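You operate a simulated robot arm through the tools that you are given. There is no shell and no other tool. Be economical: measure what you need, move in short steps, check, and stop when the job is done.

You run a simulated robot arm. Do the job below in one go: nothing can be reset, and whatever is moved stays where it is left.

Task
Take the mash tub and leave it on top of the paper carton with grips.

The check looks at the end state, three seconds after you hand in, the way a careful person would. Anything else that was tipped, shoved, dropped, spilled or broken makes it a failure.

Robot
A 7-joint arm with a two-finger parallel gripper on a trunk, on a base that drives. Base frame: it is fixed to the floor where the robot stands at the start and does not move with it; the origin is under the middle of the robot, x ahead of it, y to its left, z up. Readings come in m, degrees, newtons and seconds.
With the tool pointing down near the work surface it reaches from about 0.34 to 0.76 m from the robot's upright axis, wherever it stands. Its first joint turns from -115.0 to 115.0 degrees. Places, roughly: paper carton with grips [-1, 0.75, 0.75]. Payload 3.91 kg.
Tool frame: the origin (TCP) lies between the finger pads and is the grasp point; the fingertips stand 0.03 m ahead of it; z points along the fingers, y is the line along which they close. Largest opening 0.11 m; finger width 0.02, thickness 0.01; the body of the gripper, 0.048 by 0.112 m, starts 0.055 m behind the TCP.
Orientation is that of the tool frame in the base frame, as a unit quaternion [x, y, z, w]. With the fingers straight down and closing along the base's y, the tool's x points along the base's -x, its y along +y and its z along -z.

Tools
- The arm moves only by the tool apply_moves. Its argument "motion" is a list of rows, each a list of 6 numbers: the shift along the base's x, y, z in units of 40 mm (1.0 is 40 mm), then the turn, a rotation vector about the base's x, y, z in units of 8 degrees (1.0 is 8 degrees). In form: [[tx, ty, tz, ax, ay, az], ...]. A call has 1 to 20 rows; each row shifts and turns the commanded pose from where the row before left it. "claw" is the opening, from 0 (shut) to 1 (fully open), set as the call begins (left out, the last holds). A call with a number of a shift or a turn outside -1 to 1 is refused whole. Rows are played at 5 a second. More than 0.05 m and 8.6 degrees between two rows, or a gripper value outside its range, and nothing of the call is played. A pose out of reach is approached as far as the arm can. The call stops where the force on the tool passes 40 N (or 10 N more than at its start, if that is more) or the arm is blocked; 0.2 s more then pass. The fingers move at their own pace (about 0.108 m/s each) and stop on an object; they squeeze with about 29 N. The grip force told is the motor's: it shows also when the fingers shut on nothing. Time passes only in rows, and 0.2 s behind the last, so rows that do not move let the fingers close. The reply holds the time, the measured pose of the TCP, the force on the tool along the base axes, the opening and the grip force, in the units named above and with some noise, and new pictures: "pictures" is both (left out), scene, wrist or none.
- Cameras (640 x 400 px; columns grow to the right, rows downward): "scene" is now at [0.0137, 0.1291, 1.5071]; the picture's right is [-0.31, -0.95, 0.00], its down [-0.71, 0.23, -0.66] and it looks along [0.63, -0.21, -0.75] (base axes); focal length 268 px, centre (320, 200). "wrist" rides on the gripper at [0.072, 0.017, -0.103] in the tool frame; the picture's right is [-0.23, 0.97, 0.00], its down [-0.76, -0.18, -0.62] and it looks along [-0.61, -0.14, 0.78] (tool axes); focal length 222 px, centre (320, 200). There is no depth. A picture from a camera that has moved, and an enlarged one, comes with that camera's place and axes in the base frame and with its lens.
- lift_body(by): slides the trunk up (or, below 0, down) by that many m; the arm and the scene camera ride with it, the base frame stays. It gives what a move gives, with no picture.
- roll_base(legs): drives the robot by 1 to 6 legs, each [ahead, turn to the left] in m and degrees, along the robot's own axes; the way and the turn of a leg run together, so that a leg with both is an arc; at most 1.5 m and 180 degrees a leg. The arm and the cameras ride along, it lands a little off, and it stops where it bumps. It gives what a move gives, and a new picture of the scene camera.
- turn_head(pan, tilt): turns the head with the scene camera to pan (to the left, within 155 degrees either way) and tilt (down, from -29 to 69), counted from straight ahead of the robot. It gives what a move gives, and a new picture of the scene camera.
- inspect(camera, box): a new picture of the part [left, top, right, bottom] of that camera's present view, enlarged. The clock stands still meanwhile.
- sign_off(): hands the job in; it is judged then, once.

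Work in short steps. Places have to be worked out from the pictures, the camera data and where the tool is seen: move nearer, look again, correct. Check each grasp and each placing, and mend what went wrong. You have 120 turns and 170 pictures in all, those below and enlarged ones among them. Open the gripper and draw the arm clear of the work before you hand the job in, unless the task says otherwise; then end with one line.

The tools are called as a command line: name --pt "numbers of a row" for each row, then --argument value for the rest, lists and objects as JSON in quotes. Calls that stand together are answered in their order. apply_moves: Moves the arm, as the interface text tells. Its arguments: {"type":"object","properties":{"motion":{"type":"array"},"claw":{"type":"number"},"pictures":{"type":"string","enum":["both","scene","wrist","none"]}},"required":["motion"]} The other tools are called the same way: lift_body (by) slides the trunk up or down; roll_base (legs) drives the base; turn_head (pan, tilt) turns the head that bears the scene camera; inspect (camera, box) takes an enlarged picture of a part of a camera's view; sign_off () hands the job in.

At the start:

```text
t: 0.0
position: [0.4487, -0.1433, 0.9954]
orientation: [0.003, 1.0, 0.0, 0.0]
wrist_force: [-0.8, -0.1, -0.9]
grip_width: 0.1099
finger_force: 0.1
trunk travel left (down, up): [-0.625, 0.365]
robot x, y, heading: [0.0017, 0.0013, -0.0]
head pan, tilt: [-18.1, 48.5]
```

scene: 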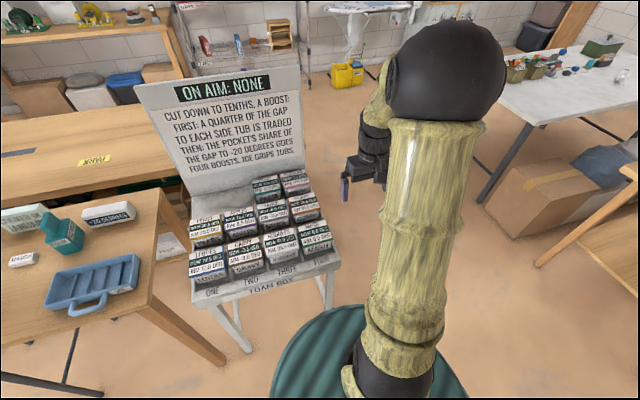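
wrist: 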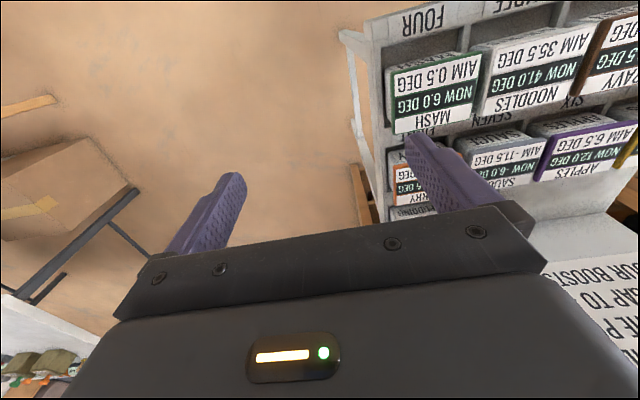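

I'll read the labels closely first.

inspect --camera "scene" --box '[130, 60, 350, 200]'

inspect --camera "scene" --box '[180, 170, 340, 300]'

inspect --camera "wrist" --box '[340, 0, 640, 220]'

```text
2.86 times, centred on (240, 130) of scene
camera zoom: at [0.0137, 0.1291, 1.5071], right [-0.31, -0.95, 0.0], down [-0.71, 0.23, -0.66], along [0.63, -0.21, -0.75], focal length 765 px, centre (549, 400)
```

zoom: 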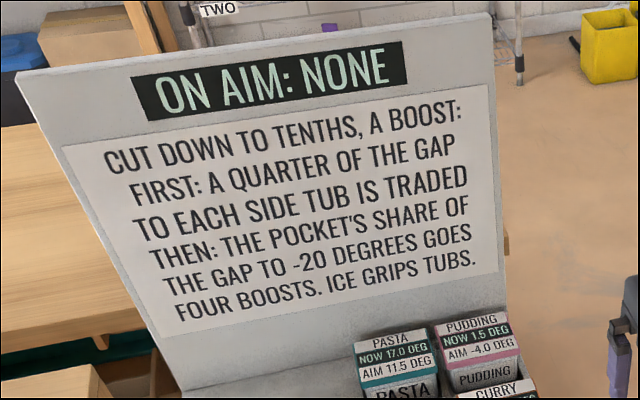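

```text
3.08 times, centred on (260, 235) of scene
camera zoom: at [0.0137, 0.1291, 1.5071], right [-0.31, -0.95, 0.0], down [-0.71, 0.23, -0.66], along [0.63, -0.21, -0.75], focal length 824 px, centre (505, 92)
```

zoom: 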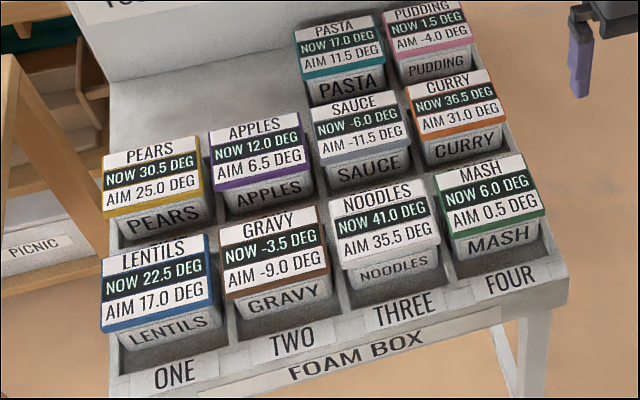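

```text
1.82 times, centred on (490, 110) of wrist
camera zoom: at [0.3771, -0.1258, 1.0985], right [0.23, 0.97, 0.0], down [0.76, -0.18, 0.62], along [0.61, -0.15, -0.78], focal length 404 px, centre (11, 364)
```

zoom: 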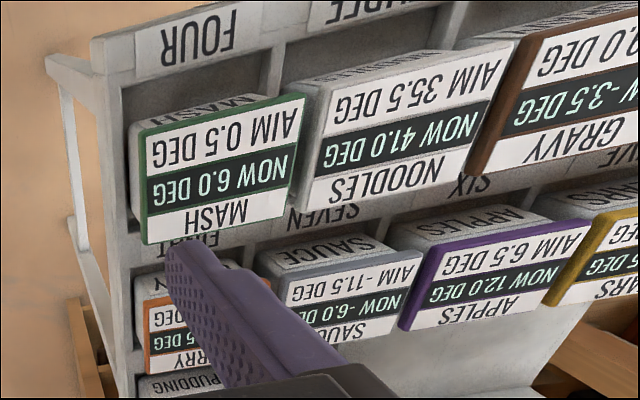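

The mash tub's lid works out at about (0.472, -0.009, 0.81), roughly 0.10 wide along y and 0.07 along x. Next I look at the carton behind-left.

turn_head --pan 143 --tilt 35

```text
t: 2.5
position: [0.449, -0.1429, 0.9964]
orientation: [0.003, 1.0, 0.001, 0.001]
wrist_force: [0.5, -0.6, 0.4]
grip_width: 0.1104
finger_force: 0.1
trunk travel left (down, up): [-0.625, 0.365]
robot x, y, heading: [-0.0004, -0.0013, 0.3]
head pan, tilt: [143.0, 35.0]
camera scene: at [-0.131, 0.2064, 1.5268], right [0.6, 0.8, 0.0], down [0.46, -0.35, -0.82], along [-0.65, 0.49, -0.57], focal length 268 px, centre (320, 200)
```

scene: 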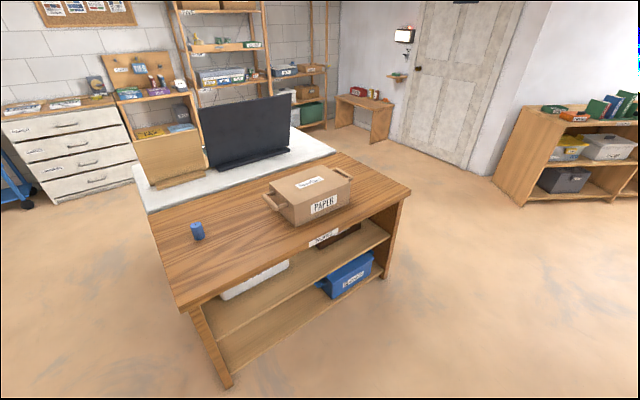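

The paper carton with grips stands on the bench; I enlarge it.

inspect --camera "scene" --box '[230, 140, 390, 250]'

turn_head --pan -60 --tilt 40

turn_head --pan 60 --tilt 40

turn_head --pan -5 --tilt 56

```text
3.64 times, centred on (310, 195) of scene
camera zoom: at [-0.131, 0.2064, 1.5268], right [0.6, 0.8, 0.0], down [0.46, -0.35, -0.82], along [-0.65, 0.49, -0.57], focal length 973 px, centre (356, 218)
```

zoom: 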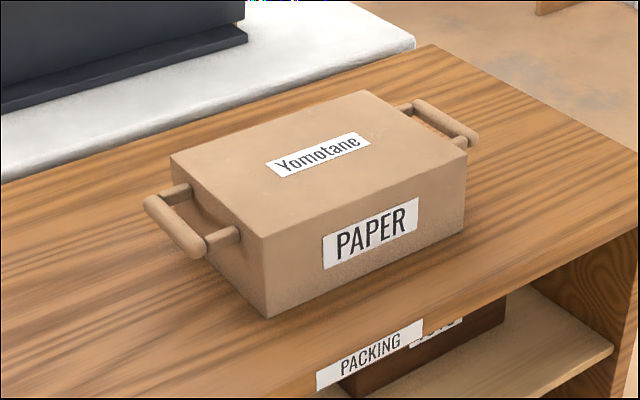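

```text
t: 5.4
position: [0.4495, -0.1434, 0.9953]
orientation: [0.002, 1.0, 0.0, 0.0]
wrist_force: [-0.3, -0.9, -0.2]
grip_width: 0.11
finger_force: 0.0
trunk travel left (down, up): [-0.625, 0.365]
robot x, y, heading: [0.0032, -0.0039, -0.0]
head pan, tilt: [-60.0, 40.0]
camera scene: at [-0.0182, 0.0798, 1.5193], right [-0.87, -0.5, 0.0], down [-0.32, 0.56, -0.77], along [0.38, -0.66, -0.64], focal length 268 px, centre (320, 200)
```

scene: 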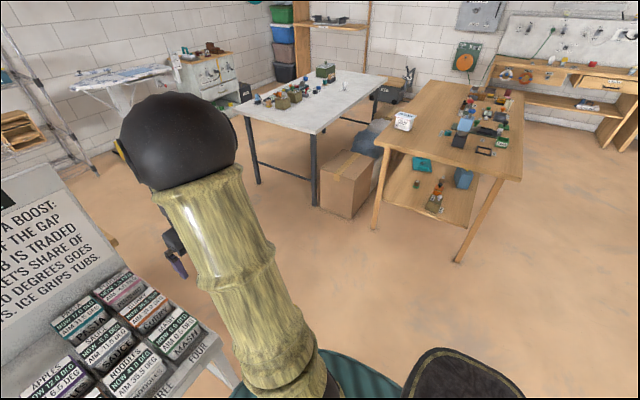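

```text
t: 7.4
position: [0.4492, -0.1425, 0.996]
orientation: [0.002, 1.0, 0.0, 0.0]
wrist_force: [-0.2, -0.2, 0.2]
grip_width: 0.1102
finger_force: 0.1
trunk travel left (down, up): [-0.625, 0.365]
robot x, y, heading: [0.0014, -0.0025, 0.0]
head pan, tilt: [60.0, 40.0]
camera scene: at [-0.0182, 0.227, 1.5193], right [0.87, -0.5, 0.0], down [-0.32, -0.56, -0.77], along [0.38, 0.66, -0.64], focal length 268 px, centre (320, 200)
```

scene: 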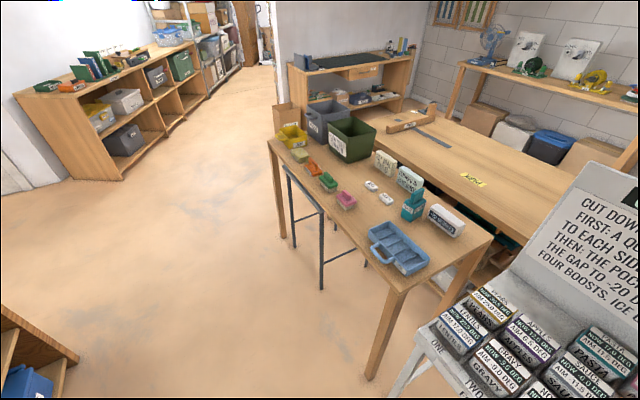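

```text
t: 8.8
position: [0.4489, -0.1425, 0.9966]
orientation: [0.002, 1.0, 0.0, 0.001]
wrist_force: [-0.2, 0.2, 0.5]
grip_width: 0.1098
finger_force: 0.0
trunk travel left (down, up): [-0.625, 0.365]
robot x, y, heading: [-0.0009, -0.0013, -0.1]
head pan, tilt: [-5.0, 56.0]
camera scene: at [0.0101, 0.1472, 1.4973], right [-0.09, -1.0, 0.0], down [-0.83, 0.07, -0.56], along [0.56, -0.05, -0.83], focal length 268 px, centre (320, 200)
```

scene: 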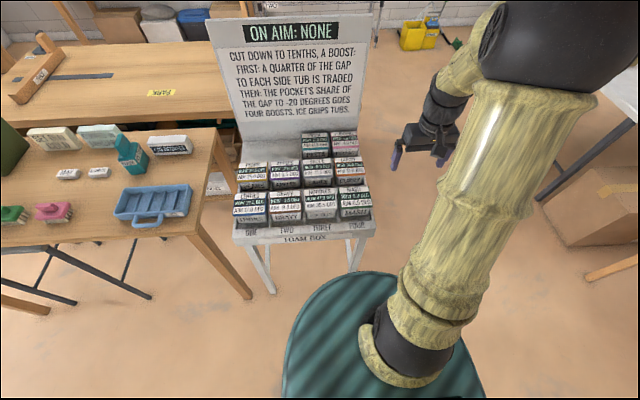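

The carton top is at about (-1.04, 0.83, 0.86), size 0.23×0.32, with free space before the bench. Now I turn the gripper 90° so that it closes along x, and move over the mash tub while staying high.

apply_moves --pt "0.05 0.28 0 0 0 0.9375" --pt "0.05 0.28 0 0 0 0.9375" --pt "0.05 0.28 0 0 0 0.9375" --pt "0.05 0.28 0 0 0 0.9375" --pt "0.05 0.28 0 0 0 0.9375" --pt "0.05 0.28 0 0 0 0.9375" --pt "0.05 0.28 0 0 0 0.9375" --pt "0.05 0.28 0 0 0 0.9375" --pt "0.05 0.28 0 0 0 0.9375" --pt "0.05 0.28 0 0 0 0.9375" --pt "0.05 0.28 0 0 0 0.9375" --pt "0.05 0.28 0 0 0 0.9375" --claw 1

```text
t: 11.4
position: [0.4724, -0.0095, 0.995]
orientation: [-0.706, 0.708, 0.0, 0.001]
wrist_force: [0.2, -0.2, -0.2]
grip_width: 0.1102
finger_force: 0.2
trunk travel left (down, up): [-0.625, 0.365]
robot x, y, heading: [0.0016, 0.0007, 0.3]
head pan, tilt: [-5.0, 56.0]
camera scene: at [0.0101, 0.1473, 1.4973], right [-0.09, -1.0, 0.0], down [-0.83, 0.07, -0.56], along [0.56, -0.05, -0.83], focal length 268 px, centre (320, 200)
camera wrist: at [0.4557, -0.0808, 1.0985], right [-0.97, 0.23, 0.0], down [0.18, 0.76, 0.62], along [0.14, 0.61, -0.78], focal length 222 px, centre (320, 200)
```

scene: 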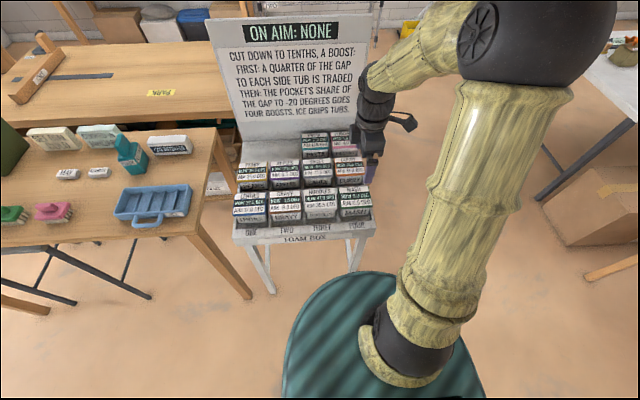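
wrist: 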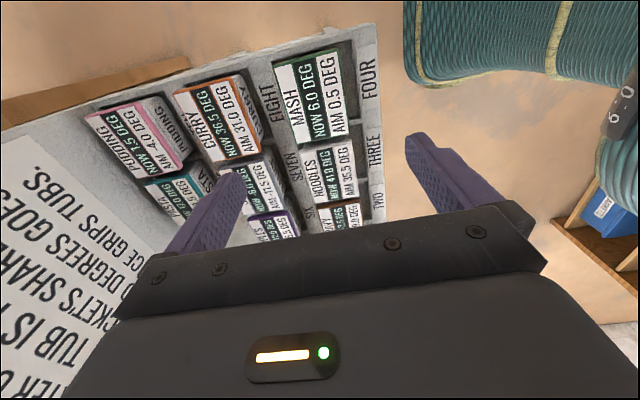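

Lid centre from this view is about x 0.48; I lower a bit and enlarge the views to settle its position.

apply_moves --pt "0.05 0 -0.75 0 0 0" --pt "0.05 0 -0.75 0 0 0" --pt "0.05 0 -0.5 0 0 0" --pictures "none"

inspect --camera "wrist" --box '[160, 0, 480, 200]'

inspect --camera "scene" --box '[290, 120, 418, 250]'

```text
t: 12.2
position: [0.4785, -0.0075, 0.9157]
orientation: [-0.705, 0.709, 0.0, -0.001]
wrist_force: [0.1, 0.1, -0.4]
grip_width: 0.1099
finger_force: 0.1
trunk travel left (down, up): [-0.625, 0.365]
robot x, y, heading: [-0.003, -0.0016, -0.1]
head pan, tilt: [-5.0, 56.0]
```

```text
2.00 times, centred on (320, 100) of wrist
camera zoom: at [0.4614, -0.0803, 1.0179], right [-0.97, 0.23, 0.0], down [0.18, 0.76, 0.62], along [0.15, 0.61, -0.78], focal length 444 px, centre (320, 400)
```

zoom: 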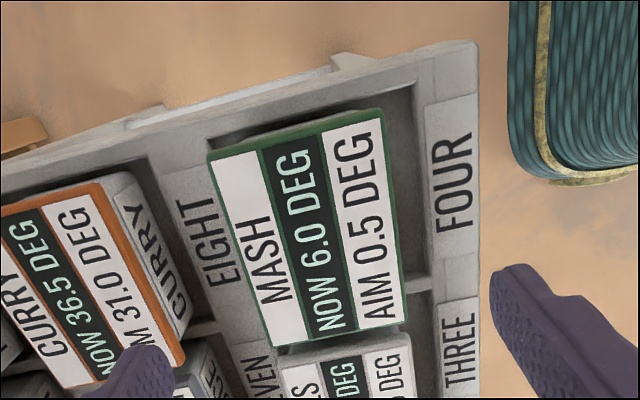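

```text
3.08 times, centred on (354, 185) of scene
camera zoom: at [0.0102, 0.1472, 1.4973], right [-0.09, -1.0, 0.0], down [-0.83, 0.07, -0.56], along [0.56, -0.05, -0.83], focal length 824 px, centre (215, 246)
```

zoom: 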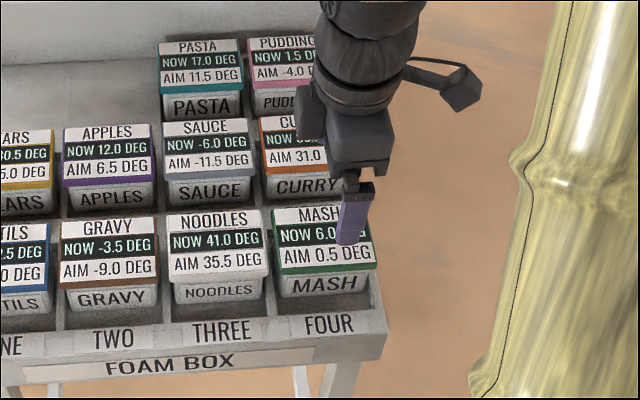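

Two-view fixes put the lid top at z≈0.808 (x 0.444–0.517, y -0.054–0.040) and the foam wall top at z≈0.753. I can therefore grip above the foam with the fingertips at about 0.763.

apply_moves --pt "0.05 0 -0.6 0 0 0" --pt "0 0 -0.6 0 0 0" --pt "0 0 -0.6 0 0 0"

```text
t: 13.0
position: [0.4806, -0.0072, 0.8448]
orientation: [-0.706, 0.708, 0.001, 0.0]
wrist_force: [0.9, 0.3, 0.2]
grip_width: 0.1101
finger_force: 0.0
trunk travel left (down, up): [-0.625, 0.365]
robot x, y, heading: [-0.0003, 0.0028, 0.1]
head pan, tilt: [-5.0, 56.0]
camera scene: at [0.0102, 0.1473, 1.4973], right [-0.09, -1.0, 0.0], down [-0.83, 0.07, -0.56], along [0.56, -0.05, -0.83], focal length 268 px, centre (320, 200)
camera wrist: at [0.4634, -0.0792, 0.9477], right [-0.97, 0.23, 0.0], down [0.18, 0.76, 0.62], along [0.14, 0.61, -0.78], focal length 222 px, centre (320, 200)
```

scene: 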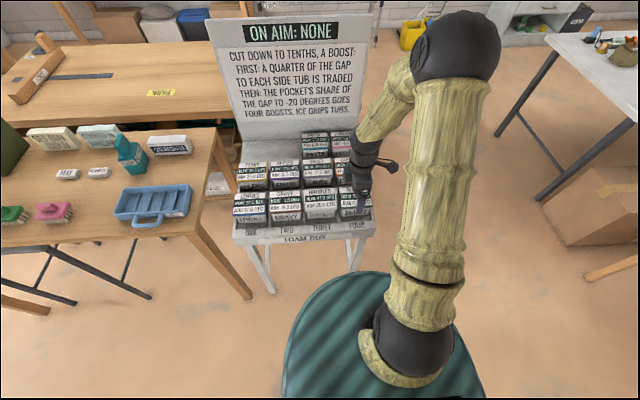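
wrist: 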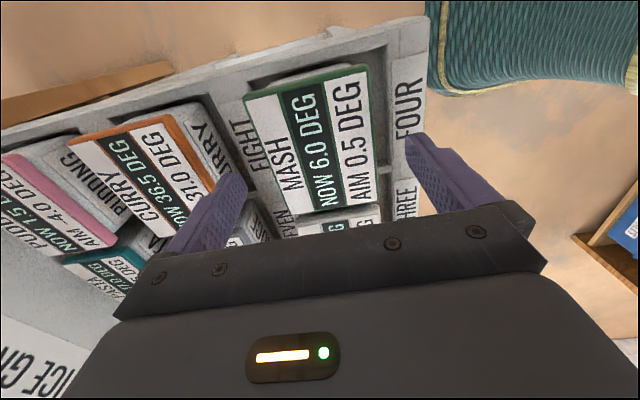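

The fingers straddle the lid well, with the rear finger clear of the curry tub. Going down the last 5 cm.

apply_moves --pt "0 0 -0.5 0 0 0" --pt "0 0 -0.5 0 0 0" --pt "0 0 -0.25 0 0 0"

inspect --camera "scene" --box '[300, 120, 428, 250]'

```text
t: 13.8
position: [0.4821, -0.0102, 0.7944]
orientation: [-0.705, 0.709, -0.001, 0.001]
wrist_force: [0.3, -0.3, -0.2]
grip_width: 0.11
finger_force: 0.0
trunk travel left (down, up): [-0.625, 0.365]
robot x, y, heading: [-0.0019, -0.0007, 0.0]
head pan, tilt: [-5.0, 56.0]
camera scene: at [0.0101, 0.1472, 1.4973], right [-0.09, -1.0, 0.0], down [-0.83, 0.07, -0.56], along [0.56, -0.05, -0.83], focal length 268 px, centre (320, 200)
camera wrist: at [0.4651, -0.0822, 0.8971], right [-0.97, 0.23, 0.0], down [0.18, 0.76, 0.62], along [0.15, 0.61, -0.78], focal length 222 px, centre (320, 200)
```

scene: 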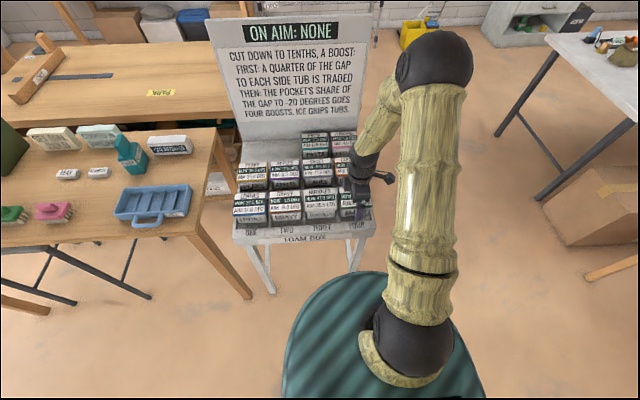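
wrist: 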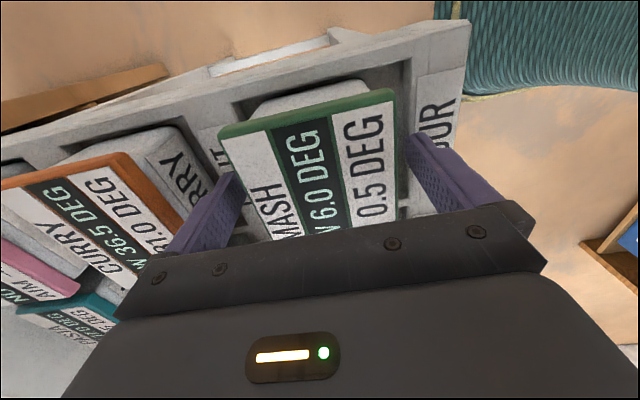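

```text
3.08 times, centred on (364, 185) of scene
camera zoom: at [0.0101, 0.1472, 1.4973], right [-0.09, -1.0, 0.0], down [-0.83, 0.07, -0.56], along [0.56, -0.05, -0.83], focal length 824 px, centre (185, 246)
```

zoom: 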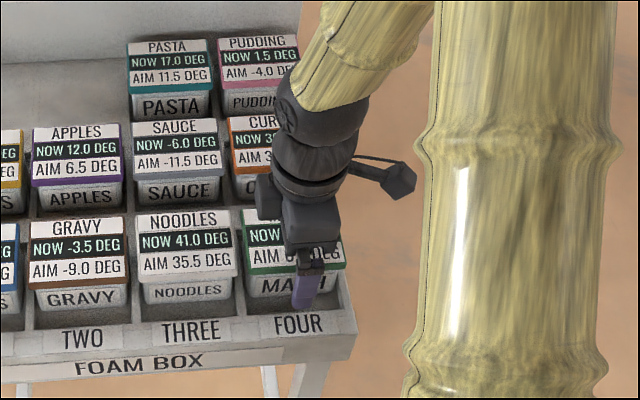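

Fingers flank the lid on both sides. Closing now.

apply_moves --pt "0 0 0 0 0 0" --pt "0 0 0 0 0 0" --pt "0 0 0 0 0 0" --pt "0 0 0 0 0 0" --claw 0 --pictures "wrist"

```text
t: 14.8
position: [0.4825, -0.0103, 0.7937]
orientation: [-0.706, 0.708, -0.001, 0.0]
wrist_force: [0.7, 0.1, -0.6]
grip_width: 0.0777
finger_force: 29.0
trunk travel left (down, up): [-0.625, 0.365]
robot x, y, heading: [-0.0019, -0.0046, -0.3]
head pan, tilt: [-5.0, 56.0]
camera wrist: at [0.4651, -0.0822, 0.8971], right [-0.97, 0.23, 0.0], down [0.18, 0.76, 0.62], along [0.14, 0.61, -0.78], focal length 222 px, centre (320, 200)
```

wrist: 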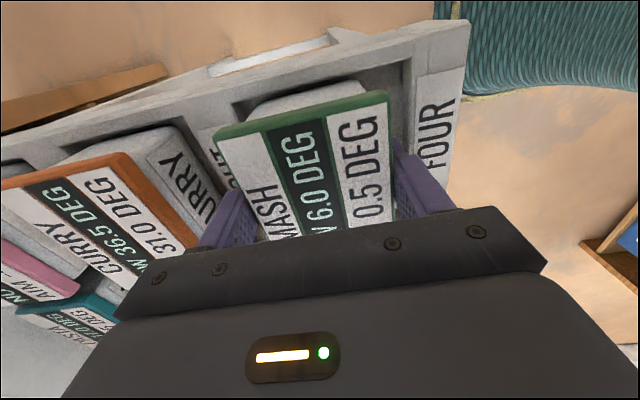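

The grip holds at 0.078 m width with 29 N. I lift slowly to test the weight and any sticking.

apply_moves --pt "0 0 0.1 0 0 0" --pt "0 0 0.15 0 0 0" --pt "0 0 0.25 0 0 0"

```text
t: 15.6
position: [0.4808, -0.0089, 0.8132]
orientation: [-0.706, 0.709, 0.001, 0.0]
wrist_force: [1.0, -0.4, -4.0]
grip_width: 0.0776
finger_force: 29.6
trunk travel left (down, up): [-0.625, 0.365]
robot x, y, heading: [0.0019, -0.0026, -0.1]
head pan, tilt: [-5.0, 56.0]
camera scene: at [0.0102, 0.1472, 1.4973], right [-0.09, -1.0, 0.0], down [-0.83, 0.07, -0.56], along [0.56, -0.05, -0.83], focal length 268 px, centre (320, 200)
camera wrist: at [0.4639, -0.0814, 0.9163], right [-0.97, 0.23, 0.0], down [0.18, 0.76, 0.62], along [0.14, 0.61, -0.78], focal length 222 px, centre (320, 200)
```

scene: 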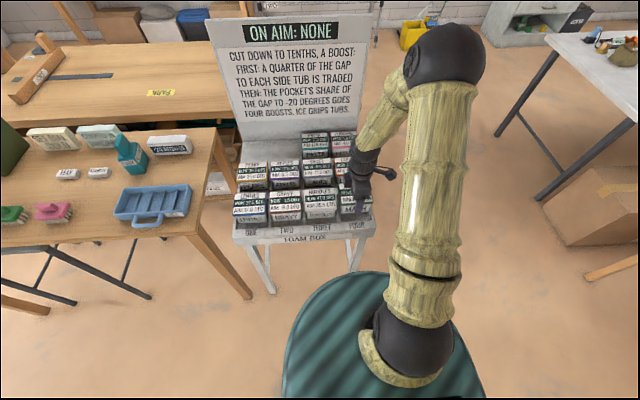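
wrist: 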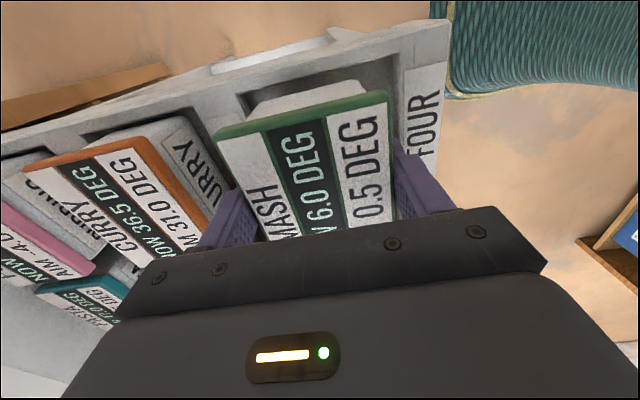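

It comes free at about 4 N with no slip. I lift it well clear of the box.

apply_moves --pt "0 0 0.5 0 0 0" --pt "0 0 0.7 0 0 0" --pt "0 0 0.8 0 0 0" --pt "0 0 0.8 0 0 0" --pt "0 0 0.8 0 0 0" --pt "0 0 0.8 0 0 0" --pt "0 0 0.8 0 0 0" --pt "0 0 0.8 0 0 0"

inspect --camera "scene" --box '[220, 20, 420, 250]'

```text
t: 17.4
position: [0.4811, -0.0081, 1.0529]
orientation: [-0.705, 0.709, 0.0, -0.001]
wrist_force: [0.5, 0.9, -3.3]
grip_width: 0.0776
finger_force: 28.9
trunk travel left (down, up): [-0.625, 0.365]
robot x, y, heading: [-0.0011, -0.0004, -0.2]
head pan, tilt: [-5.0, 56.0]
camera scene: at [0.0099, 0.1473, 1.4973], right [-0.09, -1.0, 0.0], down [-0.83, 0.07, -0.56], along [0.56, -0.05, -0.83], focal length 268 px, centre (320, 200)
camera wrist: at [0.4636, -0.08, 1.1567], right [-0.97, 0.23, 0.0], down [0.18, 0.76, 0.62], along [0.14, 0.61, -0.78], focal length 222 px, centre (320, 200)
```

scene: 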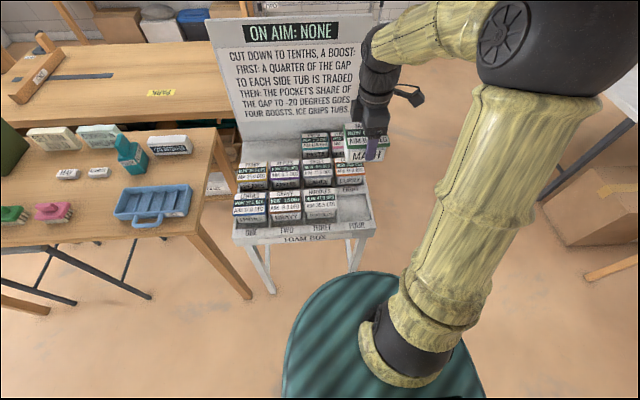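
wrist: 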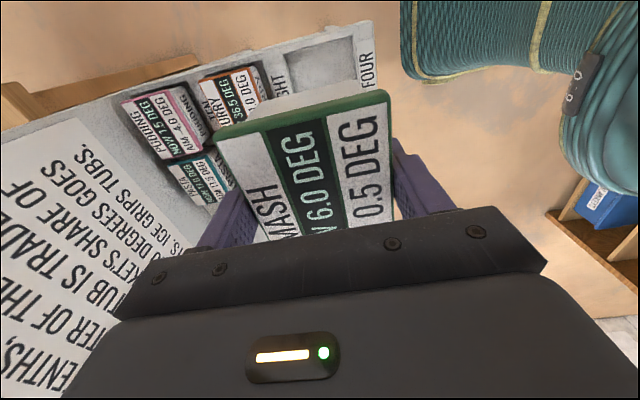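

```text
1.74 times, centred on (320, 135) of scene
camera zoom: at [0.0099, 0.1473, 1.4973], right [-0.09, -1.0, 0.0], down [-0.83, 0.07, -0.56], along [0.56, -0.05, -0.83], focal length 465 px, centre (320, 313)
```

zoom: 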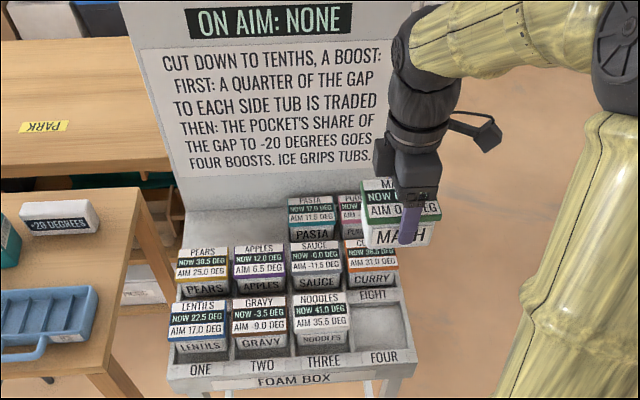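

The mash tub is held cleanly and its pocket is empty, with the rest undisturbed. Now I drive round to face the bench, stopping short of it first.

roll_base --legs '[[-0.1, 0], [0, 90], [0.83, 0], [0, 90]]'

turn_head --pan 0 --tilt 45

```text
t: 30.4
position: [-0.5958, 0.8318, 1.0522]
orientation: [0.7, 0.715, 0.0, 0.0]
wrist_force: [-0.8, -0.3, -4.5]
grip_width: 0.0778
finger_force: 28.9
trunk travel left (down, up): [-0.625, 0.365]
robot x, y, heading: [-0.1157, 0.8377, -178.6]
head pan, tilt: [-5.0, 56.0]
camera scene: at [-0.1226, 0.6923, 1.4973], right [0.06, 1.0, 0.0], down [0.83, -0.05, -0.56], along [-0.56, 0.03, -0.83], focal length 268 px, centre (320, 200)
```

scene: 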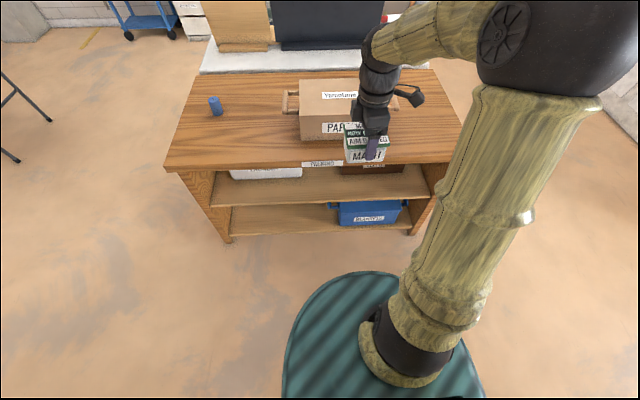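

```text
t: 31.1
position: [-0.5949, 0.832, 1.0532]
orientation: [0.699, 0.715, 0.0, 0.0]
wrist_force: [0.3, 0.0, -3.3]
grip_width: 0.0775
finger_force: 29.0
trunk travel left (down, up): [-0.625, 0.365]
robot x, y, heading: [-0.1123, 0.8367, -178.5]
head pan, tilt: [0.0, 45.0]
camera scene: at [-0.133, 0.6859, 1.5119], right [-0.03, 1.0, 0.0], down [0.71, 0.02, -0.71], along [-0.71, -0.02, -0.71], focal length 268 px, centre (320, 200)
```

scene: 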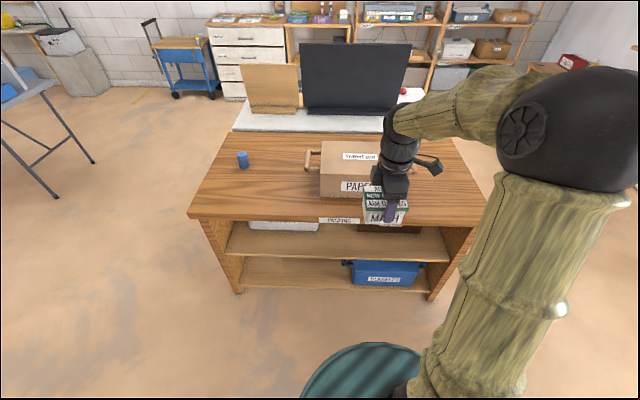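

Heading is nearly 180° and the carton is right ahead. I enlarge it to refine its position from here.

inspect --camera "scene" --box '[280, 120, 460, 240]'

```text
3.33 times, centred on (370, 180) of scene
camera zoom: at [-0.133, 0.6859, 1.5119], right [-0.03, 1.0, 0.0], down [0.71, 0.02, -0.71], along [-0.71, -0.02, -0.71], focal length 892 px, centre (153, 267)
```

zoom: 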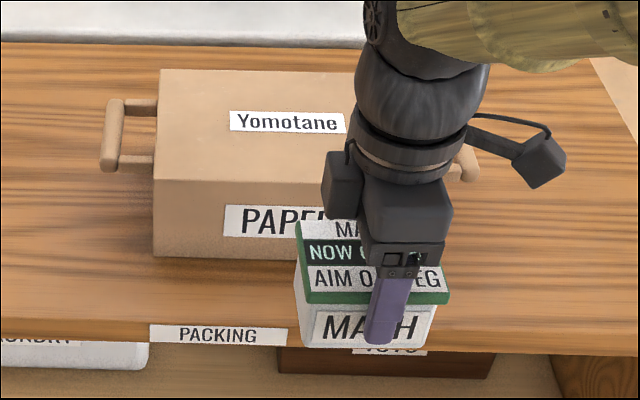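

The carton re-measures at x -1.152…-0.92, y 0.667…0.99, top z≈0.863. I drive forward 0.27 m, which keeps the base clear of the bench and the tub about 0.12 m above the carton.

roll_base --legs '[[0.27, 0]]'

```text
t: 33.0
position: [-0.8586, 0.8281, 1.0524]
orientation: [0.702, 0.713, 0.001, 0.001]
wrist_force: [0.1, 0.3, -4.0]
grip_width: 0.0778
finger_force: 28.7
trunk travel left (down, up): [-0.625, 0.365]
robot x, y, heading: [-0.3746, 0.8309, -178.8]
head pan, tilt: [0.0, 45.0]
camera scene: at [-0.3964, 0.6795, 1.5119], right [-0.02, 1.0, 0.0], down [0.71, 0.02, -0.71], along [-0.71, -0.02, -0.71], focal length 268 px, centre (320, 200)
```

scene: 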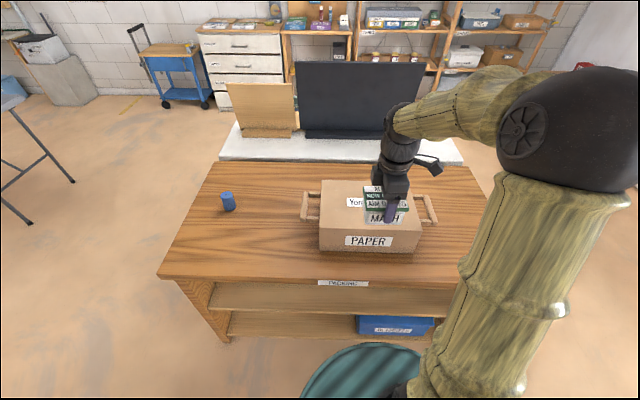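

Move 0.17 m forward over the carton's middle, then lower partway and check.

apply_moves --pt "-0.72 0 0 0 0 0" --pt "-0.72 0 0 0 0 0" --pt "-0.72 0 0 0 0 0" --pt "-0.72 0 0 0 0 0" --pt "-0.72 0 0 0 0 0" --pt "-0.72 0 0 0 0 0" --pt "0 0 -0.7 0 0 0" --pt "0 0 -0.7 0 0 0" --pt "0 0 -0.5 0 0 0"

inspect --camera "scene" --box '[290, 120, 470, 260]'

```text
t: 35.0
position: [-1.0289, 0.8282, 0.9767]
orientation: [0.702, 0.712, 0.0, 0.0]
wrist_force: [0.4, 0.0, -3.5]
grip_width: 0.0777
finger_force: 28.9
trunk travel left (down, up): [-0.625, 0.365]
robot x, y, heading: [-0.3749, 0.8313, -178.8]
head pan, tilt: [0.0, 45.0]
camera scene: at [-0.3958, 0.6795, 1.512], right [-0.02, 1.0, 0.0], down [0.71, 0.02, -0.71], along [-0.71, -0.02, -0.71], focal length 268 px, centre (320, 200)
camera wrist: at [-1.0135, 0.9004, 1.0795], right [0.98, -0.21, 0.0], down [-0.17, -0.76, 0.62], along [-0.13, -0.61, -0.78], focal length 222 px, centre (320, 200)
```

scene: 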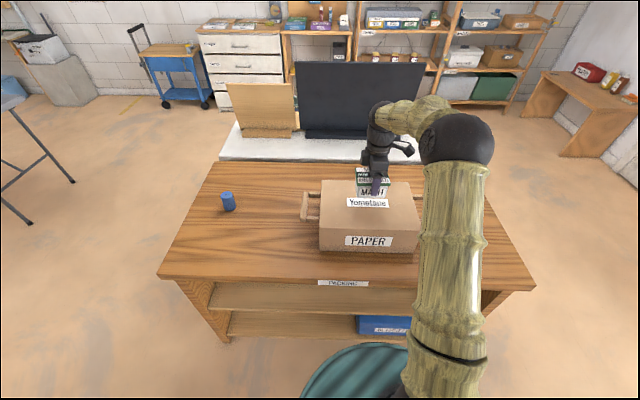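
wrist: 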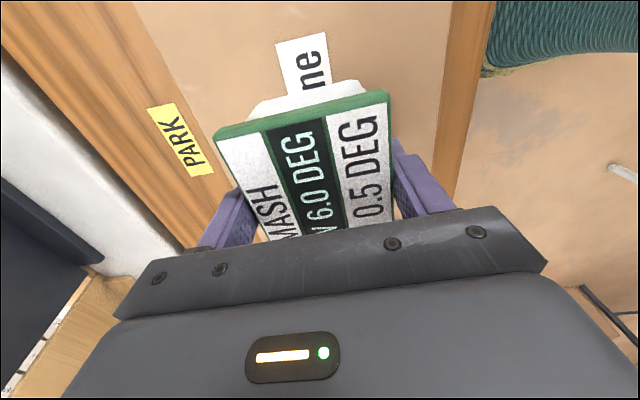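

```text
2.86 times, centred on (380, 190) of scene
camera zoom: at [-0.3958, 0.6795, 1.512], right [-0.02, 1.0, 0.0], down [0.71, 0.02, -0.71], along [-0.71, -0.02, -0.71], focal length 765 px, centre (149, 229)
```

zoom: 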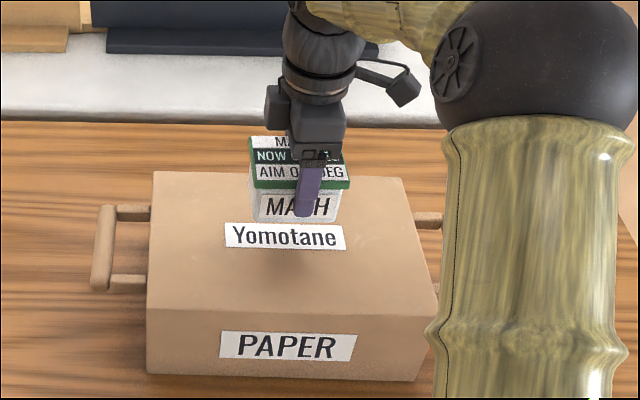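

Centred over the carton. I lower in small steps, watching the force.

apply_moves --pt "0 0 -0.4 0 0 0" --pt "0 0 -0.3 0 0 0" --pt "0 0 -0.2 0 0 0" --pt "0 0 0 0 0 0" --pictures "none"

inspect --camera "scene" --box '[320, 140, 430, 220]'

```text
t: 36.0
position: [-1.0296, 0.8282, 0.9397]
orientation: [0.701, 0.713, 0.0, 0.001]
wrist_force: [-0.3, -0.7, -3.1]
grip_width: 0.0777
finger_force: 28.5
trunk travel left (down, up): [-0.625, 0.365]
robot x, y, heading: [-0.3755, 0.8293, -178.8]
head pan, tilt: [0.0, 45.0]
```

```text
5.00 times, centred on (375, 180) of scene
camera zoom: at [-0.3956, 0.6795, 1.512], right [-0.02, 1.0, 0.0], down [0.71, 0.02, -0.71], along [-0.71, -0.02, -0.71], focal length 1338 px, centre (45, 300)
```

zoom: 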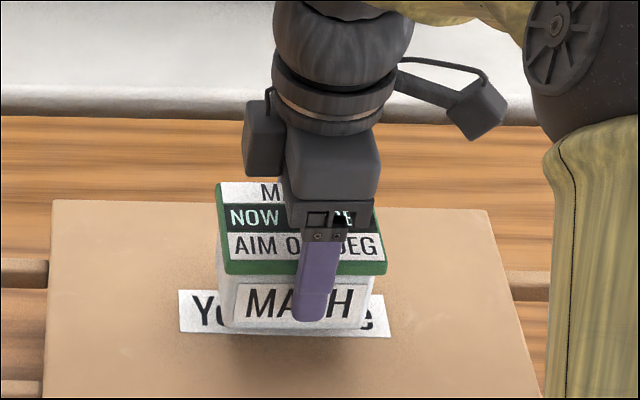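

Still hanging free (-3 N) with about 1–1.5 cm to go. Finer steps now.

apply_moves --pt "0 0 -0.1 0 0 0" --pt "0 0 -0.1 0 0 0" --pt "0 0 0 0 0 0" --pictures "none"

```text
t: 36.8
position: [-1.0292, 0.8276, 0.9327]
orientation: [0.701, 0.713, 0.0, -0.001]
wrist_force: [0.5, 0.4, -3.5]
grip_width: 0.0778
finger_force: 29.1
trunk travel left (down, up): [-0.625, 0.365]
robot x, y, heading: [-0.3756, 0.8286, -179.0]
head pan, tilt: [0.0, 45.0]
```

No contact yet; 4 mm more.

apply_moves --pt "0 0 -0.05 0 0 0" --pt "0 0 -0.05 0 0 0" --pt "0 0 0 0 0 0" --pictures "none"

```text
t: 37.5
position: [-1.0303, 0.8275, 0.9287]
orientation: [0.702, 0.713, 0.0, 0.0]
wrist_force: [-0.6, -0.8, -3.6]
grip_width: 0.0775
finger_force: 29.2
trunk travel left (down, up): [-0.625, 0.365]
robot x, y, heading: [-0.376, 0.8339, -178.4]
head pan, tilt: [0.0, 45.0]
```

Still free; another 4 mm.

apply_moves --pt "0 0 -0.05 0 0 0" --pt "0 0 -0.05 0 0 0" --pt "0 0 0 0 0 0" --pictures "none"

inspect --camera "scene" --box '[320, 140, 430, 220]'

```text
t: 38.4
position: [-1.0298, 0.8278, 0.9253]
orientation: [0.701, 0.713, 0.0, 0.0]
wrist_force: [0.1, 0.1, -2.6]
grip_width: 0.0777
finger_force: 28.8
trunk travel left (down, up): [-0.625, 0.365]
robot x, y, heading: [-0.3731, 0.8368, -178.9]
head pan, tilt: [0.0, 45.0]
```

```text
5.00 times, centred on (375, 180) of scene
camera zoom: at [-0.3956, 0.6795, 1.512], right [-0.02, 1.0, 0.0], down [0.71, 0.02, -0.71], along [-0.71, -0.02, -0.71], focal length 1338 px, centre (45, 300)
```

zoom: 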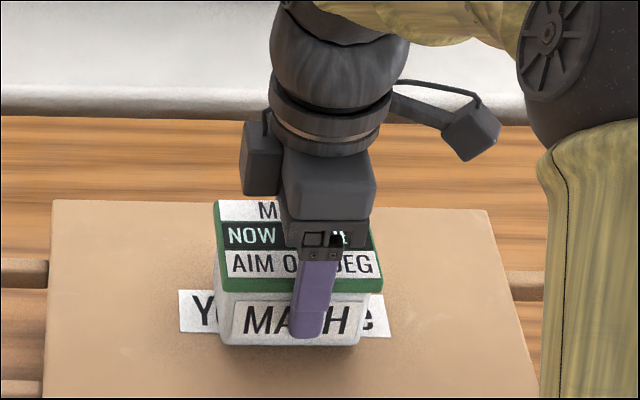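

Shadow nearly meets the base; a few more 2 mm steps.

apply_moves --pt "0 0 -0.05 0 0 0" --pt "0 0 0 0 0 0" --pictures "none"

apply_moves --pt "0 0 -0.05 0 0 0" --pt "0 0 0 0 0 0" --pictures "none"

```text
t: 39.0
position: [-1.0287, 0.8279, 0.9229]
orientation: [0.702, 0.712, 0.0, -0.001]
wrist_force: [0.2, 0.0, -4.1]
grip_width: 0.0776
finger_force: 28.7
trunk travel left (down, up): [-0.625, 0.365]
robot x, y, heading: [-0.375, 0.8305, -178.8]
head pan, tilt: [0.0, 45.0]
```

```text
t: 39.5
position: [-1.03, 0.8272, 0.9207]
orientation: [0.702, 0.713, 0.001, 0.0]
wrist_force: [0.6, -0.1, -2.5]
grip_width: 0.0776
finger_force: 28.9
trunk travel left (down, up): [-0.625, 0.365]
robot x, y, heading: [-0.3759, 0.8316, -178.9]
head pan, tilt: [0.0, 45.0]
```

Still free; continuing.

apply_moves --pt "0 0 -0.05 0 0 0" --pt "0 0 0 0 0 0" --pictures "none"

apply_moves --pt "0 0 -0.05 0 0 0" --pt "0 0 0 0 0 0" --pictures "none"

inspect --camera "scene" --box '[320, 140, 430, 220]'

```text
t: 40.1
position: [-1.0301, 0.8282, 0.9188]
orientation: [0.702, 0.713, -0.001, 0.0]
wrist_force: [-1.0, 0.5, -3.5]
grip_width: 0.0778
finger_force: 29.2
trunk travel left (down, up): [-0.625, 0.365]
robot x, y, heading: [-0.3742, 0.8305, -178.7]
head pan, tilt: [0.0, 45.0]
```

```text
t: 40.8
position: [-1.0301, 0.8274, 0.9196]
orientation: [0.702, 0.712, -0.001, -0.001]
wrist_force: [-1.2, -0.3, 11.6]
grip_width: 0.0776
finger_force: 29.1
trunk travel left (down, up): [-0.625, 0.365]
robot x, y, heading: [-0.3763, 0.834, -178.6]
head pan, tilt: [0.0, 45.0]
```

```text
5.00 times, centred on (375, 180) of scene
camera zoom: at [-0.3941, 0.6795, 1.5122], right [-0.02, 1.0, 0.0], down [0.71, 0.02, -0.71], along [-0.71, -0.02, -0.71], focal length 1338 px, centre (45, 300)
```

zoom: 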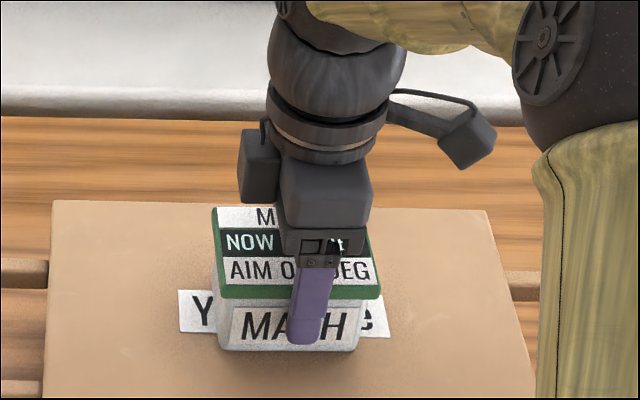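

Contact: the force rose to +11.6 N, so the tub rests on the carton. I back off 1 mm, then open.

apply_moves --pt "0 0 0.03 0 0 0" --pt "0 0 0 0 0 0" --pictures "none"

apply_moves --pt "0 0 0 0 0 0" --pt "0 0 0 0 0 0" --pt "0 0 0 0 0 0" --pt "0 0 0 0 0 0" --claw 1

```text
t: 41.4
position: [-1.0296, 0.8279, 0.9178]
orientation: [0.702, 0.713, 0.0, 0.0]
wrist_force: [-4.6, -1.2, 8.3]
grip_width: 0.0774
finger_force: 29.5
trunk travel left (down, up): [-0.625, 0.365]
robot x, y, heading: [-0.3759, 0.8345, -178.7]
head pan, tilt: [0.0, 45.0]
```

```text
t: 42.4
position: [-1.0286, 0.8288, 0.9182]
orientation: [0.702, 0.712, 0.0, 0.001]
wrist_force: [0.5, -0.6, 0.4]
grip_width: 0.11
finger_force: 0.0
trunk travel left (down, up): [-0.625, 0.365]
robot x, y, heading: [-0.3757, 0.8312, -178.6]
head pan, tilt: [0.0, 45.0]
camera scene: at [-0.3952, 0.6795, 1.512], right [-0.02, 1.0, 0.0], down [0.71, 0.02, -0.71], along [-0.71, -0.02, -0.71], focal length 268 px, centre (320, 200)
camera wrist: at [-1.0132, 0.9007, 1.0219], right [0.98, -0.21, 0.0], down [-0.17, -0.76, 0.62], along [-0.13, -0.61, -0.78], focal length 222 px, centre (320, 200)
```

scene: 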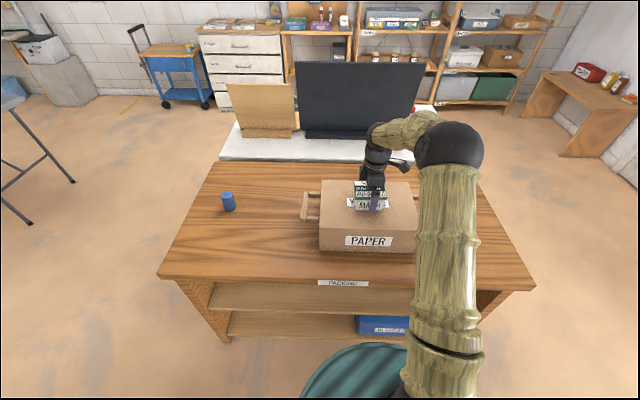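
wrist: 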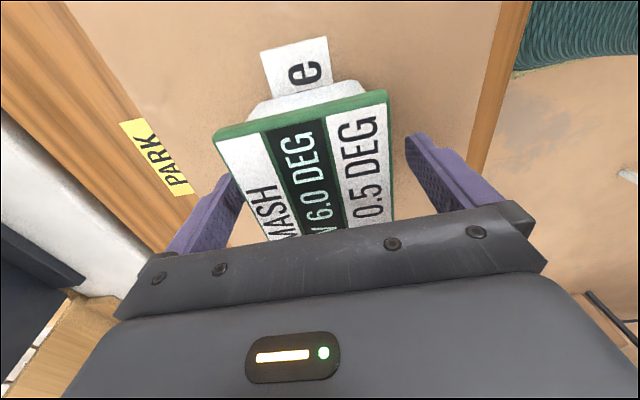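

Released, with both fingers clear. I raise straight up, then draw the arm back.

apply_moves --pt "0 0 0.3 0 0 0" --pt "0 0 0.6 0 0 0" --pt "0 0 0.8 0 0 0" --pt "0 0 0.8 0 0 0" --pt "0 0 0.8 0 0 0" --pt "0.7 0 0.3 0 0 0" --pt "0.8 0 0 0 0 0" --pt "0.8 0 0 0 0 0" --pt "0.8 0 0 0 0 0" --pt "0.8 0 0 0 0 0" --pt "0.8 0 0 0 0 0" --pictures "none"

inspect --camera "scene" --box '[280, 120, 460, 270]'

```text
t: 44.8
position: [-0.8422, 0.8284, 1.0603]
orientation: [0.701, 0.713, -0.001, 0.0]
wrist_force: [-0.8, -0.7, -0.1]
grip_width: 0.1101
finger_force: 0.0
trunk travel left (down, up): [-0.625, 0.365]
robot x, y, heading: [-0.3737, 0.8298, -178.8]
head pan, tilt: [0.0, 45.0]
```

```text
2.67 times, centred on (370, 195) of scene
camera zoom: at [-0.3944, 0.6793, 1.512], right [-0.02, 1.0, 0.0], down [0.71, 0.02, -0.71], along [-0.71, -0.02, -0.71], focal length 714 px, centre (187, 213)
```

zoom: 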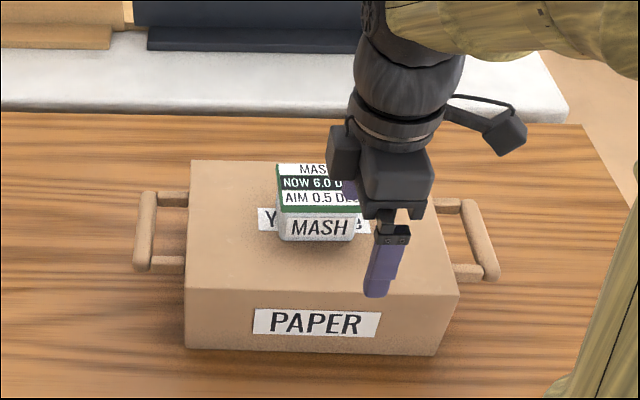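

The tub sits flat near the carton's centre. I back the base off a little so the arm is well clear.

roll_base --legs '[[-0.25, 0]]'

```text
t: 46.6
position: [-0.5894, 0.836, 1.0602]
orientation: [0.702, 0.712, 0.0, 0.0]
wrist_force: [0.5, -0.5, 0.2]
grip_width: 0.11
finger_force: 0.0
trunk travel left (down, up): [-0.625, 0.365]
robot x, y, heading: [-0.1235, 0.8371, -178.8]
head pan, tilt: [0.0, 45.0]
camera scene: at [-0.1411, 0.6852, 1.512], right [-0.02, 1.0, 0.0], down [0.71, 0.02, -0.71], along [-0.71, -0.02, -0.71], focal length 268 px, centre (320, 200)
```

scene: 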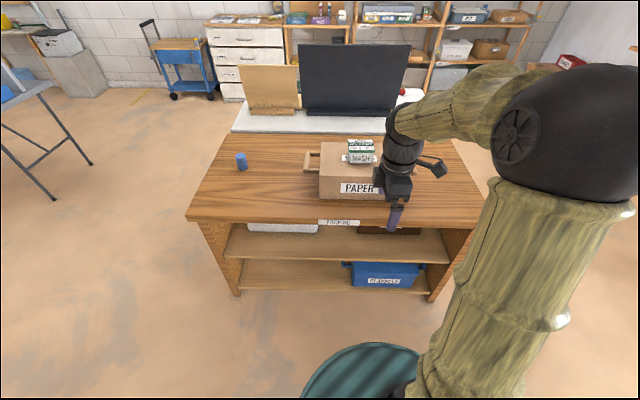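

Everything is in place and the arm is clear; handing in.

sign_off

```text
The job is handed in.
```

The mash tub is sitting flat near the middle of the paper carton's top; the gripper is open, the arm is clear, and I saw nothing else disturbed.
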